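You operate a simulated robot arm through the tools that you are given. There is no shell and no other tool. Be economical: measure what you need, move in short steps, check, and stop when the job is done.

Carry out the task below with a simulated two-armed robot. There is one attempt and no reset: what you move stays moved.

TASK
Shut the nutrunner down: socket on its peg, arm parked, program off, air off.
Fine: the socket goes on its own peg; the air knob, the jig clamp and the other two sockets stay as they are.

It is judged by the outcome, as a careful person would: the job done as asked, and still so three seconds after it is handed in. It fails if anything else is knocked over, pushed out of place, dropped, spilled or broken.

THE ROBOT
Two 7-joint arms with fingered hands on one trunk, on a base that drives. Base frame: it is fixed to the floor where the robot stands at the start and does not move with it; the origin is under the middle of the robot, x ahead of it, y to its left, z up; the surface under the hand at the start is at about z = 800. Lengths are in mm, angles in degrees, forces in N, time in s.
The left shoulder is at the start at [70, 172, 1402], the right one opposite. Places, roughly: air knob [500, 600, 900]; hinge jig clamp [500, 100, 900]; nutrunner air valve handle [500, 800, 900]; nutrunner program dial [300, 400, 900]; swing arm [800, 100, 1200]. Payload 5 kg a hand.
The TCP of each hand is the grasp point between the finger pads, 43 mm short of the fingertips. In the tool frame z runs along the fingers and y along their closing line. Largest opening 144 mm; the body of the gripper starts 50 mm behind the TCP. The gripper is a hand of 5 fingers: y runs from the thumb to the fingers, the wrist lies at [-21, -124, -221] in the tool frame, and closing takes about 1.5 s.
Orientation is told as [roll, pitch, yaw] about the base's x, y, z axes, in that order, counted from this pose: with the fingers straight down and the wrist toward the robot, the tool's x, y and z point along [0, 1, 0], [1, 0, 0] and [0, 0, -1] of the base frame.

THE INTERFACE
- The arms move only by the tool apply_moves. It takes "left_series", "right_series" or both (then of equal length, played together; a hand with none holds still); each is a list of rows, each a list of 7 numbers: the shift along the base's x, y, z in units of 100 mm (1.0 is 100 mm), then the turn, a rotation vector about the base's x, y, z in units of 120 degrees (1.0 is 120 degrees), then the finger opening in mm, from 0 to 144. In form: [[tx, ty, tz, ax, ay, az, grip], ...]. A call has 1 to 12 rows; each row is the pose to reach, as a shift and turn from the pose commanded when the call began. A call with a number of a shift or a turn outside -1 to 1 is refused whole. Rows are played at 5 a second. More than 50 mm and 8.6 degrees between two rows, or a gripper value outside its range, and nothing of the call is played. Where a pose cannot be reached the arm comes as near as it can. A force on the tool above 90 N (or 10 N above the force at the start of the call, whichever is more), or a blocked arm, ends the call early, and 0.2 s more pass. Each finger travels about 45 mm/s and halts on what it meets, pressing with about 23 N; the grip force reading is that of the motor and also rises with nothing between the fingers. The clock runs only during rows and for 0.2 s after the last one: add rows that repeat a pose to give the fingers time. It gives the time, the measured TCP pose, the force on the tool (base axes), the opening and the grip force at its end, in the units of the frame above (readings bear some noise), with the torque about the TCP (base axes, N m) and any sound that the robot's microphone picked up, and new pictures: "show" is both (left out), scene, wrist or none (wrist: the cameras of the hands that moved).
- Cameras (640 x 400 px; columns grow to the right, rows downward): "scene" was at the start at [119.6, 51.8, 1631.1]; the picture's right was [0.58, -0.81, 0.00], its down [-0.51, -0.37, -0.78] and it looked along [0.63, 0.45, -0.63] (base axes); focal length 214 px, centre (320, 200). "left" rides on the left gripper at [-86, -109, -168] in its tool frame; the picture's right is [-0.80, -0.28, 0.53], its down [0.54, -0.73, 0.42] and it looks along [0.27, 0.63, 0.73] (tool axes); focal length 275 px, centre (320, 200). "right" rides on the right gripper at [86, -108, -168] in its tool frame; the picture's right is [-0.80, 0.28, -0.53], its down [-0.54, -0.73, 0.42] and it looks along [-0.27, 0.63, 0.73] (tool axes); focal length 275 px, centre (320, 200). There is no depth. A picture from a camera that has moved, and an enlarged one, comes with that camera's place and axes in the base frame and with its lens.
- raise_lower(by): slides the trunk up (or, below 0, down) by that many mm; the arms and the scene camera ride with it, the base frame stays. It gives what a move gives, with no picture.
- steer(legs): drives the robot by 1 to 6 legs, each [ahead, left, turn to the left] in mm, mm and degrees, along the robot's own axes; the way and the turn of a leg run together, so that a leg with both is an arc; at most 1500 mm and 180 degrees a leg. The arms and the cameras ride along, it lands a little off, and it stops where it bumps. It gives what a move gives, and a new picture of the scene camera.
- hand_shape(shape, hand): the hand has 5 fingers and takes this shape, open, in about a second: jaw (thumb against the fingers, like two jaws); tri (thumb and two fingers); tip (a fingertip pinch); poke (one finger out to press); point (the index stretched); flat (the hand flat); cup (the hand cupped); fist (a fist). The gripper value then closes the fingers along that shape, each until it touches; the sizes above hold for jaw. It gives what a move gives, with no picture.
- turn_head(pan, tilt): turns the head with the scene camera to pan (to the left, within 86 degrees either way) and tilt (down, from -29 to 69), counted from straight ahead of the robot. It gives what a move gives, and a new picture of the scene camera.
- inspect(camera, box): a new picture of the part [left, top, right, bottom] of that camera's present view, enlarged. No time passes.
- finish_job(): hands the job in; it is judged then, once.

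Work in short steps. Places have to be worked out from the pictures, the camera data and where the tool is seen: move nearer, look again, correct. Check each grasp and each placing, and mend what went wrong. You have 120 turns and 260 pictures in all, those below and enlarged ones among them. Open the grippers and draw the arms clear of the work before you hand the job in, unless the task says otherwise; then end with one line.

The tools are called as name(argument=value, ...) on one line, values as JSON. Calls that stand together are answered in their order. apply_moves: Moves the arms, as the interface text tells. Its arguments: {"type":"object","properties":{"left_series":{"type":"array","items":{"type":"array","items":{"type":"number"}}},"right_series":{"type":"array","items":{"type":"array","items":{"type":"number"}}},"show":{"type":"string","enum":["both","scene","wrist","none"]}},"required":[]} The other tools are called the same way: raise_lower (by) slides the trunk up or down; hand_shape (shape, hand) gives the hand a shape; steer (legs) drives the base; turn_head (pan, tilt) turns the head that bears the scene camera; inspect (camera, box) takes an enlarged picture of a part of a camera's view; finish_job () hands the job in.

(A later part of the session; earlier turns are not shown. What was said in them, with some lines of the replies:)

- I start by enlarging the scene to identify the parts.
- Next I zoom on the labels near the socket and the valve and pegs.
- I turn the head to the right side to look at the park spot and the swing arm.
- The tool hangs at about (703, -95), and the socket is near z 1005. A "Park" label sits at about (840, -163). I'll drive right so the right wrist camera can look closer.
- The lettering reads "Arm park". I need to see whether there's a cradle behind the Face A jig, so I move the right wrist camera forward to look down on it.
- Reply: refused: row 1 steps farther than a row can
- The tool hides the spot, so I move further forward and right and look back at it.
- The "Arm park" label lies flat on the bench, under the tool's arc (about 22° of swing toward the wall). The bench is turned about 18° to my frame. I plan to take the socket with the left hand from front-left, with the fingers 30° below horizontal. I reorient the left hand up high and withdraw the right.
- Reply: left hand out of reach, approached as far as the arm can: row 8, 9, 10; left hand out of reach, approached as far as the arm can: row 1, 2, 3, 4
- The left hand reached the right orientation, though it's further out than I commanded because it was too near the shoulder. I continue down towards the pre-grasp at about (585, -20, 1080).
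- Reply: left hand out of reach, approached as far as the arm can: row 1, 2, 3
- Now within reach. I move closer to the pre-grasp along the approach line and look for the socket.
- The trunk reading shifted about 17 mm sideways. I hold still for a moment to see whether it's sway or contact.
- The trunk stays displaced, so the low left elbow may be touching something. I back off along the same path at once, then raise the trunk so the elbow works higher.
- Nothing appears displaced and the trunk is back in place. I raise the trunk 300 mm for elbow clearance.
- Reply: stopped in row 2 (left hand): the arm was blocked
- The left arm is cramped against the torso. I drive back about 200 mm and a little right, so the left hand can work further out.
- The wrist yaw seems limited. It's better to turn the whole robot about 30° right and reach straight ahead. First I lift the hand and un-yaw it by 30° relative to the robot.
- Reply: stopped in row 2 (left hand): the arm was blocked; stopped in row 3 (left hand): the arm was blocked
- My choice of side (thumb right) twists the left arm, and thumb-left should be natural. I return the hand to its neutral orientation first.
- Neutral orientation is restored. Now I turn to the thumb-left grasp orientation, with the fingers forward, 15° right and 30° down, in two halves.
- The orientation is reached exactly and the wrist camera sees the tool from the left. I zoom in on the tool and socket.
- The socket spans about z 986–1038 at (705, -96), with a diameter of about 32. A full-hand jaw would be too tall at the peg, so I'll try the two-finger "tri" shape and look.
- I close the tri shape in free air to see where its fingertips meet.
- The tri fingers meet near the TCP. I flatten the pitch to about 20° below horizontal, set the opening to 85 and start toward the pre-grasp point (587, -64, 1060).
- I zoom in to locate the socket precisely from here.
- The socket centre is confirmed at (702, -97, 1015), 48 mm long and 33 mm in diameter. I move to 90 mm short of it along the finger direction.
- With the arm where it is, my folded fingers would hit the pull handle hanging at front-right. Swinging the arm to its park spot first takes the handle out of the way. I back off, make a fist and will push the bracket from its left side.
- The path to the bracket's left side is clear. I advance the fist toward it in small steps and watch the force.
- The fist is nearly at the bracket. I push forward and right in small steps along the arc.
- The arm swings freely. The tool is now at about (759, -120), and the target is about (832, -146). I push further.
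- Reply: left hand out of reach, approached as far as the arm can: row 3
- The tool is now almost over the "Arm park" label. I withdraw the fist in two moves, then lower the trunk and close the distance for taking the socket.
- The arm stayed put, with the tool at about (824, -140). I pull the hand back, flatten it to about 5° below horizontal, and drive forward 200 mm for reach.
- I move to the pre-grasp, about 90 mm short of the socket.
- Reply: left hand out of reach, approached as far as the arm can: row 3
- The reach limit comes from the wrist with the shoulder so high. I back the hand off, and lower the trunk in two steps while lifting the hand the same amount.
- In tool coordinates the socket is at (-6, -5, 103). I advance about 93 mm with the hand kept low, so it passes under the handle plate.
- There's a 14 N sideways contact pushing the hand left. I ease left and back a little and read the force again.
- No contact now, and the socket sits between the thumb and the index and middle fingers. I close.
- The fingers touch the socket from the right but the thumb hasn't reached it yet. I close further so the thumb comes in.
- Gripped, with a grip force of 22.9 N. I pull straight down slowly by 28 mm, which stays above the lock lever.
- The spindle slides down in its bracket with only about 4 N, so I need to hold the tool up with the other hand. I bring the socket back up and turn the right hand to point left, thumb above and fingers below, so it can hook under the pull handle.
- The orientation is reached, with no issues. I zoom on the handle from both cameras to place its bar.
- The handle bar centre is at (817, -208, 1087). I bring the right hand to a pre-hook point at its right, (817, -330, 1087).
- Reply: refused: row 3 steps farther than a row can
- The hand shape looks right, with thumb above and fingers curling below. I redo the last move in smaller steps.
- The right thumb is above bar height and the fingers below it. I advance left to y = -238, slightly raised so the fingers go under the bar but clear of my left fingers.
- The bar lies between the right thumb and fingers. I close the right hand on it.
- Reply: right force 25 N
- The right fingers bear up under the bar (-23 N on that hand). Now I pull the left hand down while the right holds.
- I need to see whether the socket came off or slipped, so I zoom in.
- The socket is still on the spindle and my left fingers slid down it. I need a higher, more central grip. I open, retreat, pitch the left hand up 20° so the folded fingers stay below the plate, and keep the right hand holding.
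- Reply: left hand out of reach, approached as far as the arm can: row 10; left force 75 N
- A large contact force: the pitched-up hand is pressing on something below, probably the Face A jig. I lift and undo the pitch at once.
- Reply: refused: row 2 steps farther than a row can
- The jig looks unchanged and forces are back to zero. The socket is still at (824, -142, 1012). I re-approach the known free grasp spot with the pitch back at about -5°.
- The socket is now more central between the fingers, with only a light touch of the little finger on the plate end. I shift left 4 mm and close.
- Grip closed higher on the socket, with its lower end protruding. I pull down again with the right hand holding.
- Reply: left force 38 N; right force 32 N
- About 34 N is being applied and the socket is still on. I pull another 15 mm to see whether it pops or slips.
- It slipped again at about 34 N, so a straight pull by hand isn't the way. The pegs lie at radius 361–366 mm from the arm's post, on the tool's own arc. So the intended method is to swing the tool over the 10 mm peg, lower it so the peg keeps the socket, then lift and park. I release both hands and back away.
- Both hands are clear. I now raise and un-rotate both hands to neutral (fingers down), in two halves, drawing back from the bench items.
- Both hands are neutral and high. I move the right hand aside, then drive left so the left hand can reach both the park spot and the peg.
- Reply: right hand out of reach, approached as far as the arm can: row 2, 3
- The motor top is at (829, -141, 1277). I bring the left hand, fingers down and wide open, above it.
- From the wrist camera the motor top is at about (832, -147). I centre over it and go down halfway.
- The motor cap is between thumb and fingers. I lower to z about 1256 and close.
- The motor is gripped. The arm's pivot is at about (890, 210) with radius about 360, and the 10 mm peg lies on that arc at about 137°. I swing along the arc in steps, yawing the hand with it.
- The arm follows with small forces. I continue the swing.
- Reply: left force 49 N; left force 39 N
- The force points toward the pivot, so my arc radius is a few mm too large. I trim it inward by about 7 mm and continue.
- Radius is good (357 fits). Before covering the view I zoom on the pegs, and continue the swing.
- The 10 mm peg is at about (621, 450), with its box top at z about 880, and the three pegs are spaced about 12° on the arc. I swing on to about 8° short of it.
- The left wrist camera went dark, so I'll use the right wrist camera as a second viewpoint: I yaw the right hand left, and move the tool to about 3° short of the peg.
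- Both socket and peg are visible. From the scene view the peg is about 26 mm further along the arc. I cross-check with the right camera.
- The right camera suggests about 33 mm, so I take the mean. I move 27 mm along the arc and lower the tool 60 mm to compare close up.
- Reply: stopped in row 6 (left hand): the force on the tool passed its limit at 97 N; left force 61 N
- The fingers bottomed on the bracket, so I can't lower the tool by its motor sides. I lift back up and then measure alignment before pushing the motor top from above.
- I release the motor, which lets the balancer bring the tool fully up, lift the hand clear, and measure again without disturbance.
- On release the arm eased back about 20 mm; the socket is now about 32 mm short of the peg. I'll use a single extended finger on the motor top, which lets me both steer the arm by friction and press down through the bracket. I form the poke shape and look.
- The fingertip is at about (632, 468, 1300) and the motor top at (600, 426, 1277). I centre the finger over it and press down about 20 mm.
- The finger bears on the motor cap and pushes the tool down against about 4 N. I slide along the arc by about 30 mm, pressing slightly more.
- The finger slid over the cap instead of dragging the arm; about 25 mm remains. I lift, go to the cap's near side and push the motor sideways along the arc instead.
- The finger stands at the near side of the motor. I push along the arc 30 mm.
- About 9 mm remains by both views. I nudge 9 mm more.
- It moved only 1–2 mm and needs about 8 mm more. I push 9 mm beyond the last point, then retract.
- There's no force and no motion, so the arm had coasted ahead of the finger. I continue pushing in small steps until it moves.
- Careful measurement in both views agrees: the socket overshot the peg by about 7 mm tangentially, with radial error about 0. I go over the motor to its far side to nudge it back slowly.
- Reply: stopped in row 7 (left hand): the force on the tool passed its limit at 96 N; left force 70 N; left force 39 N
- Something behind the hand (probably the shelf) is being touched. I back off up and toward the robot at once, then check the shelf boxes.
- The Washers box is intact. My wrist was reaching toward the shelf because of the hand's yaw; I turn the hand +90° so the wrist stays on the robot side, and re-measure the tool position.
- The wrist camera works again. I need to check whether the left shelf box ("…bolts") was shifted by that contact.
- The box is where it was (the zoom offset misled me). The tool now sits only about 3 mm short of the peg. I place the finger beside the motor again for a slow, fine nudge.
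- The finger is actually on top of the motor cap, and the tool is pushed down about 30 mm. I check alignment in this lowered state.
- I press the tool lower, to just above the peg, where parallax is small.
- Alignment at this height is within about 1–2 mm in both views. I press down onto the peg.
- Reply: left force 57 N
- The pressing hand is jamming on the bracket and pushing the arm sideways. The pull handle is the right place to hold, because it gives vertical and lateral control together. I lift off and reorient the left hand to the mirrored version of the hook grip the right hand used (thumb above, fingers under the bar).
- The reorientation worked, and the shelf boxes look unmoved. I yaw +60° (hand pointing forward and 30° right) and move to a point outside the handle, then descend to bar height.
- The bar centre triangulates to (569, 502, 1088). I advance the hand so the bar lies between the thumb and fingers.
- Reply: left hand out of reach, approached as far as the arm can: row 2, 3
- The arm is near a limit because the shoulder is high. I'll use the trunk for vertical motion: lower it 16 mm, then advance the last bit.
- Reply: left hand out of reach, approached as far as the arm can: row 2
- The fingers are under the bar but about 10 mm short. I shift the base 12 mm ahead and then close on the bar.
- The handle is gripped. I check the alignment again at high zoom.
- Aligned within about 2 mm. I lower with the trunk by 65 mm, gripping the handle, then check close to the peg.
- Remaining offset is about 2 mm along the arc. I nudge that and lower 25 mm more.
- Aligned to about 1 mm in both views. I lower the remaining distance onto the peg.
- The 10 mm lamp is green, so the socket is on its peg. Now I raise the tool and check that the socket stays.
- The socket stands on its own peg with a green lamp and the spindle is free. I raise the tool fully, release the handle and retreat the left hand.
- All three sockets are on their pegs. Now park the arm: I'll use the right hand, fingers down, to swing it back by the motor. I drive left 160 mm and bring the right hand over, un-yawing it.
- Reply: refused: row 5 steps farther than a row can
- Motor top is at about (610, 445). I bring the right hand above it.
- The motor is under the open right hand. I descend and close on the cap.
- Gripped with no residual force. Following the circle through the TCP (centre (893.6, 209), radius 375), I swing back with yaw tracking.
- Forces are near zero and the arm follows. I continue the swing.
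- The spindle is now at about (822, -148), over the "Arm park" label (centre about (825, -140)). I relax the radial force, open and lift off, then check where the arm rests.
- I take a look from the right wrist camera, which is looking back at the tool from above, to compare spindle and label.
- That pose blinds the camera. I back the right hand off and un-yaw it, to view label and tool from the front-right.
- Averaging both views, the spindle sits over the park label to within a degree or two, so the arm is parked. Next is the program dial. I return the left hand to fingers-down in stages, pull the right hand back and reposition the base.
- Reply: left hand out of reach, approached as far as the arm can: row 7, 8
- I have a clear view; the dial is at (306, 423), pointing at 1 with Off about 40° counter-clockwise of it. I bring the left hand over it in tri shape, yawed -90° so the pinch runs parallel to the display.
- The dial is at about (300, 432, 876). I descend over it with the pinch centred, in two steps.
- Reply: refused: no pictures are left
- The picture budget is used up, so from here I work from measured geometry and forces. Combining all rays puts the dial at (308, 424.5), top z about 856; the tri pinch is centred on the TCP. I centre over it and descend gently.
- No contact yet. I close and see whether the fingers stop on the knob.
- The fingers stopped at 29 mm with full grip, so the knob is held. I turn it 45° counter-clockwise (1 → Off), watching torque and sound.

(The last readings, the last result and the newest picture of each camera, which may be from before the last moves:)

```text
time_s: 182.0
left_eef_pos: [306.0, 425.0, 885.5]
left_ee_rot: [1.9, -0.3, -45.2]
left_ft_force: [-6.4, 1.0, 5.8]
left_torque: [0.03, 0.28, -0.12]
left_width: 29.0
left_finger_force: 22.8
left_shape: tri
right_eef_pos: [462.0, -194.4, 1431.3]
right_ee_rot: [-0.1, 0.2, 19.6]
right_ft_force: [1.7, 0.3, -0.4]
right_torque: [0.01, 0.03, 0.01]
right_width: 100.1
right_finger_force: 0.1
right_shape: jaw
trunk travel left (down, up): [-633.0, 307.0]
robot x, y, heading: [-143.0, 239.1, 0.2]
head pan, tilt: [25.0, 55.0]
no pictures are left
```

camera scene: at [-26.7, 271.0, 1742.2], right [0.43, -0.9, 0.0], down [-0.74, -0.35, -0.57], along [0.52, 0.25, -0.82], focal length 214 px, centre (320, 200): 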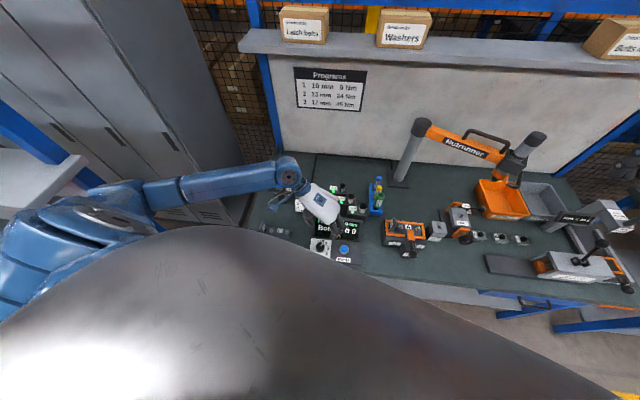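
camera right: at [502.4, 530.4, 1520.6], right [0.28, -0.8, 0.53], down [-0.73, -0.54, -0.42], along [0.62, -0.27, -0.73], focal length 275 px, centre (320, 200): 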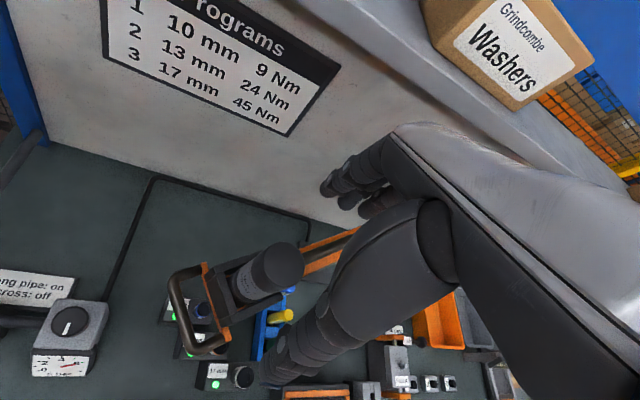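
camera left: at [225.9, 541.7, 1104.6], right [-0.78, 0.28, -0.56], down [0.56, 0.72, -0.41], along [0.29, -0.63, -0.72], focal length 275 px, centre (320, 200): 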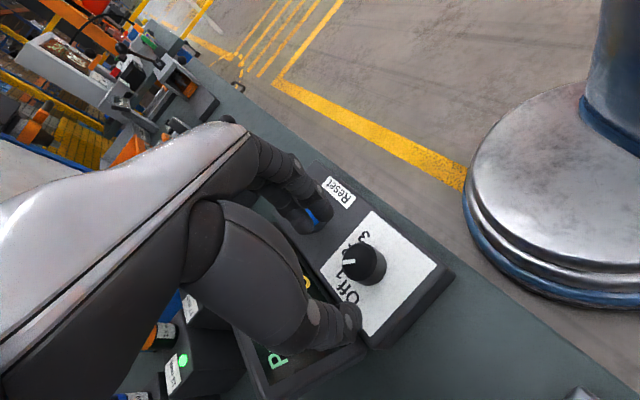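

A small resisting torque. I test 5° more to see whether this is the Off end stop.

apply_moves(left_series=[[0, 0, 0, 0, 0, 0.025, 0], [0, 0, 0, 0, 0, 0.042, 0], [0, 0, 0, 0, 0, 0.042, 0]], show="none")

```text
time_s: 182.8
left_eef_pos: [307.1, 426.0, 883.7]
left_ee_rot: [2.0, -0.3, -40.2]
left_ft_force: [-8.9, -3.6, 0.1]
left_torque: [-0.19, 0.27, -0.26]
left_width: 28.8
left_finger_force: 22.7
left_shape: tri
right_eef_pos: [461.9, -195.5, 1432.2]
right_ee_rot: [0.0, 0.2, 19.6]
right_ft_force: [-0.1, -0.3, -0.7]
right_torque: [0.03, 0.01, -0.02]
right_width: 100.2
right_finger_force: 0.1
right_shape: jaw
trunk travel left (down, up): [-633.0, 307.0]
robot x, y, heading: [-141.8, 235.5, 0.2]
head pan, tilt: [25.0, 55.0]
no pictures are left
```

The resistance grows, so it's at or just past Off. I turn back 4° to relieve it, open, and lift straight up.

apply_moves(left_series=[[0, 0, 0, 0, 0, -0.035, 0], [0, 0, 0, 0, 0, -0.035, 0]], show="none")

apply_moves(left_series=[[0, 0, 0, 0, 0, 0, 30], [0, 0, 0, 0, 0, 0, 55], [0, 0, 0, 0, 0, 0, 75], [0, 0, 0, 0, 0, 0, 75], [0, 0, 0.3, 0, 0, 0, 75], [0, 0, 0.65, 0, 0, 0, 75], [0, 0, 1.0, 0, 0, 0, 75]], show="none")

```text
time_s: 183.4
left_eef_pos: [307.2, 427.5, 884.2]
left_ee_rot: [2.0, -0.5, -44.3]
left_ft_force: [-7.0, -1.0, 1.6]
left_torque: [-0.08, 0.23, -0.05]
left_width: 28.6
left_finger_force: 23.4
left_shape: tri
right_eef_pos: [461.1, -194.9, 1430.7]
right_ee_rot: [0.0, 0.1, 19.5]
right_ft_force: [0.7, 0.4, 0.3]
right_torque: [0.02, -0.04, 0.02]
right_width: 100.4
right_finger_force: 0.1
right_shape: jaw
trunk travel left (down, up): [-633.0, 307.0]
robot x, y, heading: [-140.1, 240.0, 0.4]
head pan, tilt: [25.0, 55.0]
no pictures are left
```

```text
time_s: 185.0
left_eef_pos: [306.7, 427.3, 984.8]
left_ee_rot: [1.9, -0.3, -44.4]
left_ft_force: [0.4, -0.5, 0.2]
left_torque: [0.0, -0.05, -0.02]
left_width: 74.5
left_finger_force: 0.1
left_shape: tri
right_eef_pos: [463.7, -194.6, 1430.5]
right_ee_rot: [0.0, 0.3, 19.6]
right_ft_force: [-1.1, -0.7, 0.1]
right_torque: [0.02, -0.05, -0.02]
right_width: 100.4
right_finger_force: 0.1
right_shape: jaw
trunk travel left (down, up): [-633.0, 307.0]
robot x, y, heading: [-141.0, 237.3, 0.2]
head pan, tilt: [25.0, 55.0]
no pictures are left
```

The dial turned about 45° and seems seated at Off, with near-zero torque there. From earlier pictures I triangulate the valve handle: pivot (480, 714), tip (461, 804), z about 920, along the pipe. I raise the hand and drive left to reach it comfortably.

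apply_moves(left_series=[[0, 0, 0.4, 0, 0, 0, 75], [0, 0, 0.8, 0, 0, 0, 75], [0, 0, 1.0, 0, 0, 0, 75]], show="none")

steer(legs=[[0, 250, 0]])

apply_moves(left_series=[[0.15, 0.1, 0, 0, 0, 0.067, 75], [0.3, 0.2, 0, 0, 0, 0.134, 75], [0.45, 0.3, 0, 0, 0, 0.2, 75], [0.6, 0.4, 0, 0, 0, 0.267, 75], [0.75, 0.5, 0, 0, 0, 0.334, 75], [0.9, 0.6, 0, 0, 0, 0.4, 75], [0.95, 0.7, 0, 0, 0, 0.467, 75]], show="none")

```text
time_s: 185.8
left_eef_pos: [307.5, 425.1, 1084.8]
left_ee_rot: [1.8, -0.3, -44.4]
left_ft_force: [-0.5, -0.3, 0.0]
left_torque: [0.04, -0.01, 0.01]
left_width: 74.8
left_finger_force: 0.0
left_shape: tri
right_eef_pos: [462.6, -194.2, 1431.8]
right_ee_rot: [-0.1, 0.3, 19.5]
right_ft_force: [0.3, 0.6, -0.7]
right_torque: [0.05, -0.03, 0.01]
right_width: 100.1
right_finger_force: 0.1
right_shape: jaw
trunk travel left (down, up): [-633.0, 307.0]
robot x, y, heading: [-142.2, 238.0, 0.2]
head pan, tilt: [25.0, 55.0]
no pictures are left
```

```text
time_s: 187.1
left_eef_pos: [305.6, 522.0, 1087.7]
left_ee_rot: [0.4, -1.4, -44.7]
left_ft_force: [0.7, 0.3, -0.3]
left_torque: [-0.01, 0.01, -0.03]
left_width: 74.9
left_finger_force: 0.0
left_shape: tri
right_eef_pos: [462.3, -80.5, 1431.1]
right_ee_rot: [0.3, 0.0, 19.8]
right_ft_force: [0.6, 0.1, -0.2]
right_torque: [0.01, -0.01, -0.01]
right_width: 100.4
right_finger_force: 0.0
right_shape: jaw
trunk travel left (down, up): [-633.0, 307.0]
robot x, y, heading: [-141.4, 358.1, 0.4]
head pan, tilt: [25.0, 55.0]
stopped in leg 1: the robot was blocked; the commanded pose is now the measured one
```

```text
time_s: 188.7
left_eef_pos: [400.0, 600.3, 1085.7]
left_ee_rot: [0.3, -1.4, 11.5]
left_ft_force: [-0.2, -0.1, 0.4]
left_torque: [0.01, 0.02, 0.01]
left_width: 75.4
left_finger_force: 0.0
left_shape: tri
right_eef_pos: [461.0, -70.5, 1432.4]
right_ee_rot: [0.0, 0.0, 19.8]
right_ft_force: [0.6, -1.5, 0.5]
right_torque: [0.0, 0.0, 0.05]
right_width: 100.2
right_finger_force: 0.1
right_shape: jaw
trunk travel left (down, up): [-633.0, 307.0]
robot x, y, heading: [-143.2, 359.2, 0.9]
head pan, tilt: [25.0, 55.0]
no pictures are left
5 turns are left
```

Five turns are left, so I chain the calls. I move above the handle at (467, 774), descend straddling the bar, and close on it.

apply_moves(left_series=[[0.17, 0.43, 0, 0, 0, 0, 75], [0.34, 0.87, 0, 0, 0, 0, 75]], show="none")

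apply_moves(left_series=[[0.17, 0.43, 0, 0, 0, 0, 75], [0.33, 0.867, 0, 0, 0, 0, 75]], show="none")

apply_moves(left_series=[[0, 0, -0.4, 0, 0, 0, 75], [0, 0, -0.8, 0, 0, 0, 75], [0, 0, -1.0, 0, 0, 0, 75]], show="none")

apply_moves(left_series=[[0, 0, -0.15, 0, 0, 0, 75], [0, 0, -0.3, 0, 0, 0, 75], [0, 0, -0.45, 0, 0, 0, 75]], show="none")

apply_moves(left_series=[[0, 0, 0, 0, 0, 0, 50], [0, 0, 0, 0, 0, 0, 30], [0, 0, 0, 0, 0, 0, 15], [0, 0, 0, 0, 0, 0, 0], [0, 0, 0, 0, 0, 0, 0], [0, 0, 0, 0, 0, 0, 0], [0, 0, 0, 0, 0, 0, 0], [0, 0, 0, 0, 0, 0, 0], [0, 0, 0, 0, 0, 0, 0]], show="none")

```text
time_s: 189.3
left_eef_pos: [433.0, 688.5, 1085.6]
left_ee_rot: [0.3, -1.5, 11.5]
left_ft_force: [0.3, 0.1, -0.1]
left_torque: [-0.03, 0.02, 0.03]
left_width: 74.9
left_finger_force: 0.2
left_shape: tri
right_eef_pos: [462.7, -69.3, 1431.7]
right_ee_rot: [0.0, 0.1, 19.8]
right_ft_force: [-0.6, 0.7, -0.7]
right_torque: [-0.02, -0.01, 0.0]
right_width: 100.5
right_finger_force: 0.1
right_shape: jaw
trunk travel left (down, up): [-633.0, 307.0]
robot x, y, heading: [-141.2, 359.3, 0.5]
head pan, tilt: [25.0, 55.0]
no pictures are left
```

```text
time_s: 189.9
left_eef_pos: [470.6, 778.6, 1085.9]
left_ee_rot: [0.2, -1.5, 11.4]
left_ft_force: [0.0, -0.2, 0.1]
left_torque: [-0.07, 0.01, 0.04]
left_width: 74.9
left_finger_force: 0.1
left_shape: tri
right_eef_pos: [462.3, -68.2, 1432.1]
right_ee_rot: [0.0, 0.2, 20.0]
right_ft_force: [0.5, 0.6, -0.3]
right_torque: [-0.06, 0.03, -0.05]
right_width: 100.5
right_finger_force: 0.0
right_shape: jaw
trunk travel left (down, up): [-633.0, 307.0]
robot x, y, heading: [-140.3, 359.7, 0.4]
head pan, tilt: [25.0, 55.0]
no pictures are left
```

```text
time_s: 190.7
left_eef_pos: [467.8, 775.9, 984.3]
left_ee_rot: [0.3, -1.5, 11.5]
left_ft_force: [0.2, 0.1, -0.1]
left_torque: [-0.01, 0.01, 0.02]
left_width: 75.2
left_finger_force: 0.1
left_shape: tri
right_eef_pos: [461.8, -70.6, 1432.2]
right_ee_rot: [0.0, 0.1, 19.9]
right_ft_force: [0.3, 0.5, 0.2]
right_torque: [0.02, 0.03, 0.0]
right_width: 100.2
right_finger_force: 0.0
right_shape: jaw
trunk travel left (down, up): [-633.0, 307.0]
robot x, y, heading: [-145.1, 360.0, 0.3]
head pan, tilt: [25.0, 55.0]
no pictures are left
```

```text
time_s: 191.5
left_eef_pos: [467.8, 776.2, 939.6]
left_ee_rot: [0.3, -1.6, 11.4]
left_ft_force: [0.0, 0.5, 0.2]
left_torque: [-0.01, 0.03, 0.0]
left_width: 75.2
left_finger_force: 0.1
left_shape: tri
right_eef_pos: [462.5, -70.0, 1430.7]
right_ee_rot: [0.1, 0.1, 20.0]
right_ft_force: [-0.1, -0.1, 0.3]
right_torque: [-0.05, 0.02, 0.0]
right_width: 100.3
right_finger_force: 0.2
right_shape: jaw
trunk travel left (down, up): [-633.0, 307.0]
robot x, y, heading: [-144.0, 358.3, 0.4]
head pan, tilt: [25.0, 55.0]
no pictures are left
```

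```text
time_s: 193.5
left_eef_pos: [465.5, 776.4, 939.8]
left_ee_rot: [0.3, -1.4, 11.5]
left_ft_force: [0.0, -1.5, -7.9]
left_torque: [-0.03, -0.01, 0.02]
left_width: 12.0
left_finger_force: 22.9
left_shape: tri
right_eef_pos: [463.6, -68.9, 1431.4]
right_ee_rot: [-0.1, 0.2, 19.9]
right_ft_force: [-0.5, 0.6, 0.4]
right_torque: [0.02, 0.02, 0.01]
right_width: 100.3
right_finger_force: 0.0
right_shape: jaw
trunk travel left (down, up): [-633.0, 307.0]
robot x, y, heading: [-146.6, 360.2, 0.3]
head pan, tilt: [25.0, 55.0]
no pictures are left
4 turns are left
```

The bar is gripped (12 mm, 23 N). I test the turning direction with a 12° move toward the robot and read the reaction.

apply_moves(left_series=[[-0.033, -0.009, 0, 0, 0, 0.025, 0], [-0.065, -0.019, 0, 0, 0, 0.05, 0], [-0.097, -0.031, 0, 0, 0, 0.075, 0], [-0.128, -0.044, 0, 0, 0, 0.1, 0], [-0.128, -0.044, 0, 0, 0, 0.1, 0]], show="none")

```text
time_s: 194.7
left_eef_pos: [455.4, 770.8, 940.1]
left_ee_rot: [0.3, -1.6, 23.5]
left_ft_force: [2.0, -2.4, -7.8]
left_torque: [-0.05, -0.06, 0.08]
left_width: 12.0
left_finger_force: 22.6
left_shape: tri
right_eef_pos: [461.8, -69.1, 1430.4]
right_ee_rot: [0.0, 0.0, 19.9]
right_ft_force: [0.5, 0.3, 0.2]
right_torque: [-0.01, -0.01, 0.02]
right_width: 100.4
right_finger_force: 0.0
right_shape: jaw
trunk travel left (down, up): [-633.0, 307.0]
robot x, y, heading: [-142.8, 361.3, 0.6]
head pan, tilt: [25.0, 55.0]
no pictures are left
3 turns are left
```

It turns freely that way. I continue the quarter turn along the arc about the pivot to put the handle across the pipe.

apply_moves(left_series=[[-0.064, -0.035, 0, 0, 0, 0.027, 0], [-0.123, -0.076, 0, 0, 0, 0.053, 0], [-0.177, -0.123, 0, 0, 0, 0.08, 0], [-0.225, -0.176, 0, 0, 0, 0.107, 0], [-0.268, -0.235, 0, 0, 0, 0.133, 0], [-0.303, -0.298, 0, 0, 0, 0.16, 0], [-0.331, -0.364, 0, 0, 0, 0.187, 0], [-0.351, -0.433, 0, 0, 0, 0.213, 0], [-0.363, -0.504, 0, 0, 0, 0.24, 0], [-0.367, -0.576, 0, 0, 0, 0.267, 0], [-0.363, -0.648, 0, 0, 0, 0.293, 0], [-0.351, -0.719, 0, 0, 0, 0.32, 0]], show="none")

```text
time_s: 197.3
left_eef_pos: [418.2, 705.7, 938.7]
left_ee_rot: [0.9, -1.9, 61.8]
left_ft_force: [21.6, 15.4, -7.3]
left_torque: [0.56, -0.63, 0.51]
left_width: 11.9
left_finger_force: 22.8
left_shape: tri
right_eef_pos: [466.5, -69.4, 1430.3]
right_ee_rot: [0.0, 0.2, 20.0]
right_ft_force: [-0.2, 0.6, -0.1]
right_torque: [0.0, 0.01, -0.02]
right_width: 100.1
right_finger_force: 0.0
right_shape: jaw
trunk travel left (down, up): [-633.0, 307.0]
robot x, y, heading: [-141.3, 358.3, 0.5]
head pan, tilt: [25.0, 55.0]
no pictures are left
2 turns are left
```

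The handle has come round to about across, with a firm reaction at the end of travel. I open, lift straight up and draw the arm back clear.

apply_moves(left_series=[[0, 0, 0, 0, 0, 0, 25], [0, 0, 0, 0, 0, 0, 50], [0, 0, 0, 0, 0, 0, 80], [0, 0, 0, 0, 0, 0, 90], [0, 0, 0, 0, 0, 0, 90], [0, 0, 0.3, 0, 0, 0, 90], [0, 0, 0.65, 0, 0, 0, 90], [0, 0, 1.0, 0, 0, 0, 90]], show="none")

apply_moves(left_series=[[0, 0, 0.4, 0, 0, 0, 100], [-0.2, 0, 0.8, 0, 0, 0, 100], [-0.5, 0, 1.0, 0, 0, 0, 100]], show="none")

apply_moves(left_series=[[-0.3, 0, 0.3, 0, 0, 0, 100], [-0.6, 0, 0.6, 0, 0, 0, 100]], show="none")

```text
time_s: 199.2
left_eef_pos: [408.8, 776.5, 1045.5]
left_ee_rot: [5.7, -9.1, 61.3]
left_ft_force: [-0.8, 0.3, 0.0]
left_torque: [0.0, -0.02, -0.04]
left_width: 89.6
left_finger_force: 0.0
left_shape: tri
right_eef_pos: [463.0, -69.3, 1431.8]
right_ee_rot: [0.1, 0.1, 19.8]
right_ft_force: [0.1, -0.3, 0.2]
right_torque: [0.0, 0.04, 0.0]
right_width: 100.2
right_finger_force: 0.1
right_shape: jaw
trunk travel left (down, up): [-633.0, 307.0]
robot x, y, heading: [-145.0, 362.9, 0.6]
head pan, tilt: [25.0, 55.0]
stopped in row 8 (left hand): the arm was blocked; the commanded pose is now the measured one
no pictures are left
```

```text
time_s: 199.9
left_eef_pos: [357.3, 844.6, 1165.5]
left_ee_rot: [11.4, -16.9, 60.2]
left_ft_force: [0.2, 0.0, -0.1]
left_torque: [0.0, 0.01, -0.02]
left_width: 99.7
left_finger_force: 0.0
left_shape: tri
right_eef_pos: [461.0, -69.6, 1433.4]
right_ee_rot: [0.1, 0.0, 19.9]
right_ft_force: [-1.3, 0.4, -0.1]
right_torque: [0.0, -0.03, 0.0]
right_width: 100.3
right_finger_force: 0.1
right_shape: jaw
trunk travel left (down, up): [-633.0, 307.0]
robot x, y, heading: [-146.2, 360.6, 0.3]
head pan, tilt: [25.0, 55.0]
stopped in row 3 (left hand): the arm was blocked; the commanded pose is now the measured one
no pictures are left
```

```text
time_s: 200.7
left_eef_pos: [302.9, 881.6, 1241.8]
left_ee_rot: [16.3, -22.0, 59.1]
left_ft_force: [0.1, -0.3, 0.1]
left_torque: [0.0, 0.04, -0.01]
left_width: 99.7
left_finger_force: 0.1
left_shape: tri
left hand out of reach, approached as far as the arm can: row 2
right_eef_pos: [463.9, -69.1, 1431.4]
right_ee_rot: [0.1, 0.0, 20.0]
right_ft_force: [-0.3, 1.0, 0.3]
right_torque: [0.02, 0.03, -0.02]
right_width: 100.2
right_finger_force: 0.0
right_shape: jaw
trunk travel left (down, up): [-633.0, 307.0]
robot x, y, heading: [-140.1, 361.3, 0.2]
head pan, tilt: [25.0, 55.0]
stopped in row 2 (left hand): the arm was blocked; the commanded pose is now the measured one
no pictures are left
1 turns are left
```

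Both hands are open and clear of the work with no forces on them, and this is my last turn, so I hand the job in. The socket on its peg was confirmed by picture, and the arm checked as parked to within a degree or two. After the pictures ran out, I judged the dial at Off and the valve across the pipe only by torque and position.

finish_job()

```text
The job is handed in.
```

I handed the job in: the 10 mm socket is on its own peg (green lamp seen) and the arm is over "Arm park" to within a degree or two. The program dial at Off and the air valve across the pipe were judged by feel only, because the pictures had run out. While I lifted off the valve, the hand drifted sideways, and I could not check whether the handle moved.
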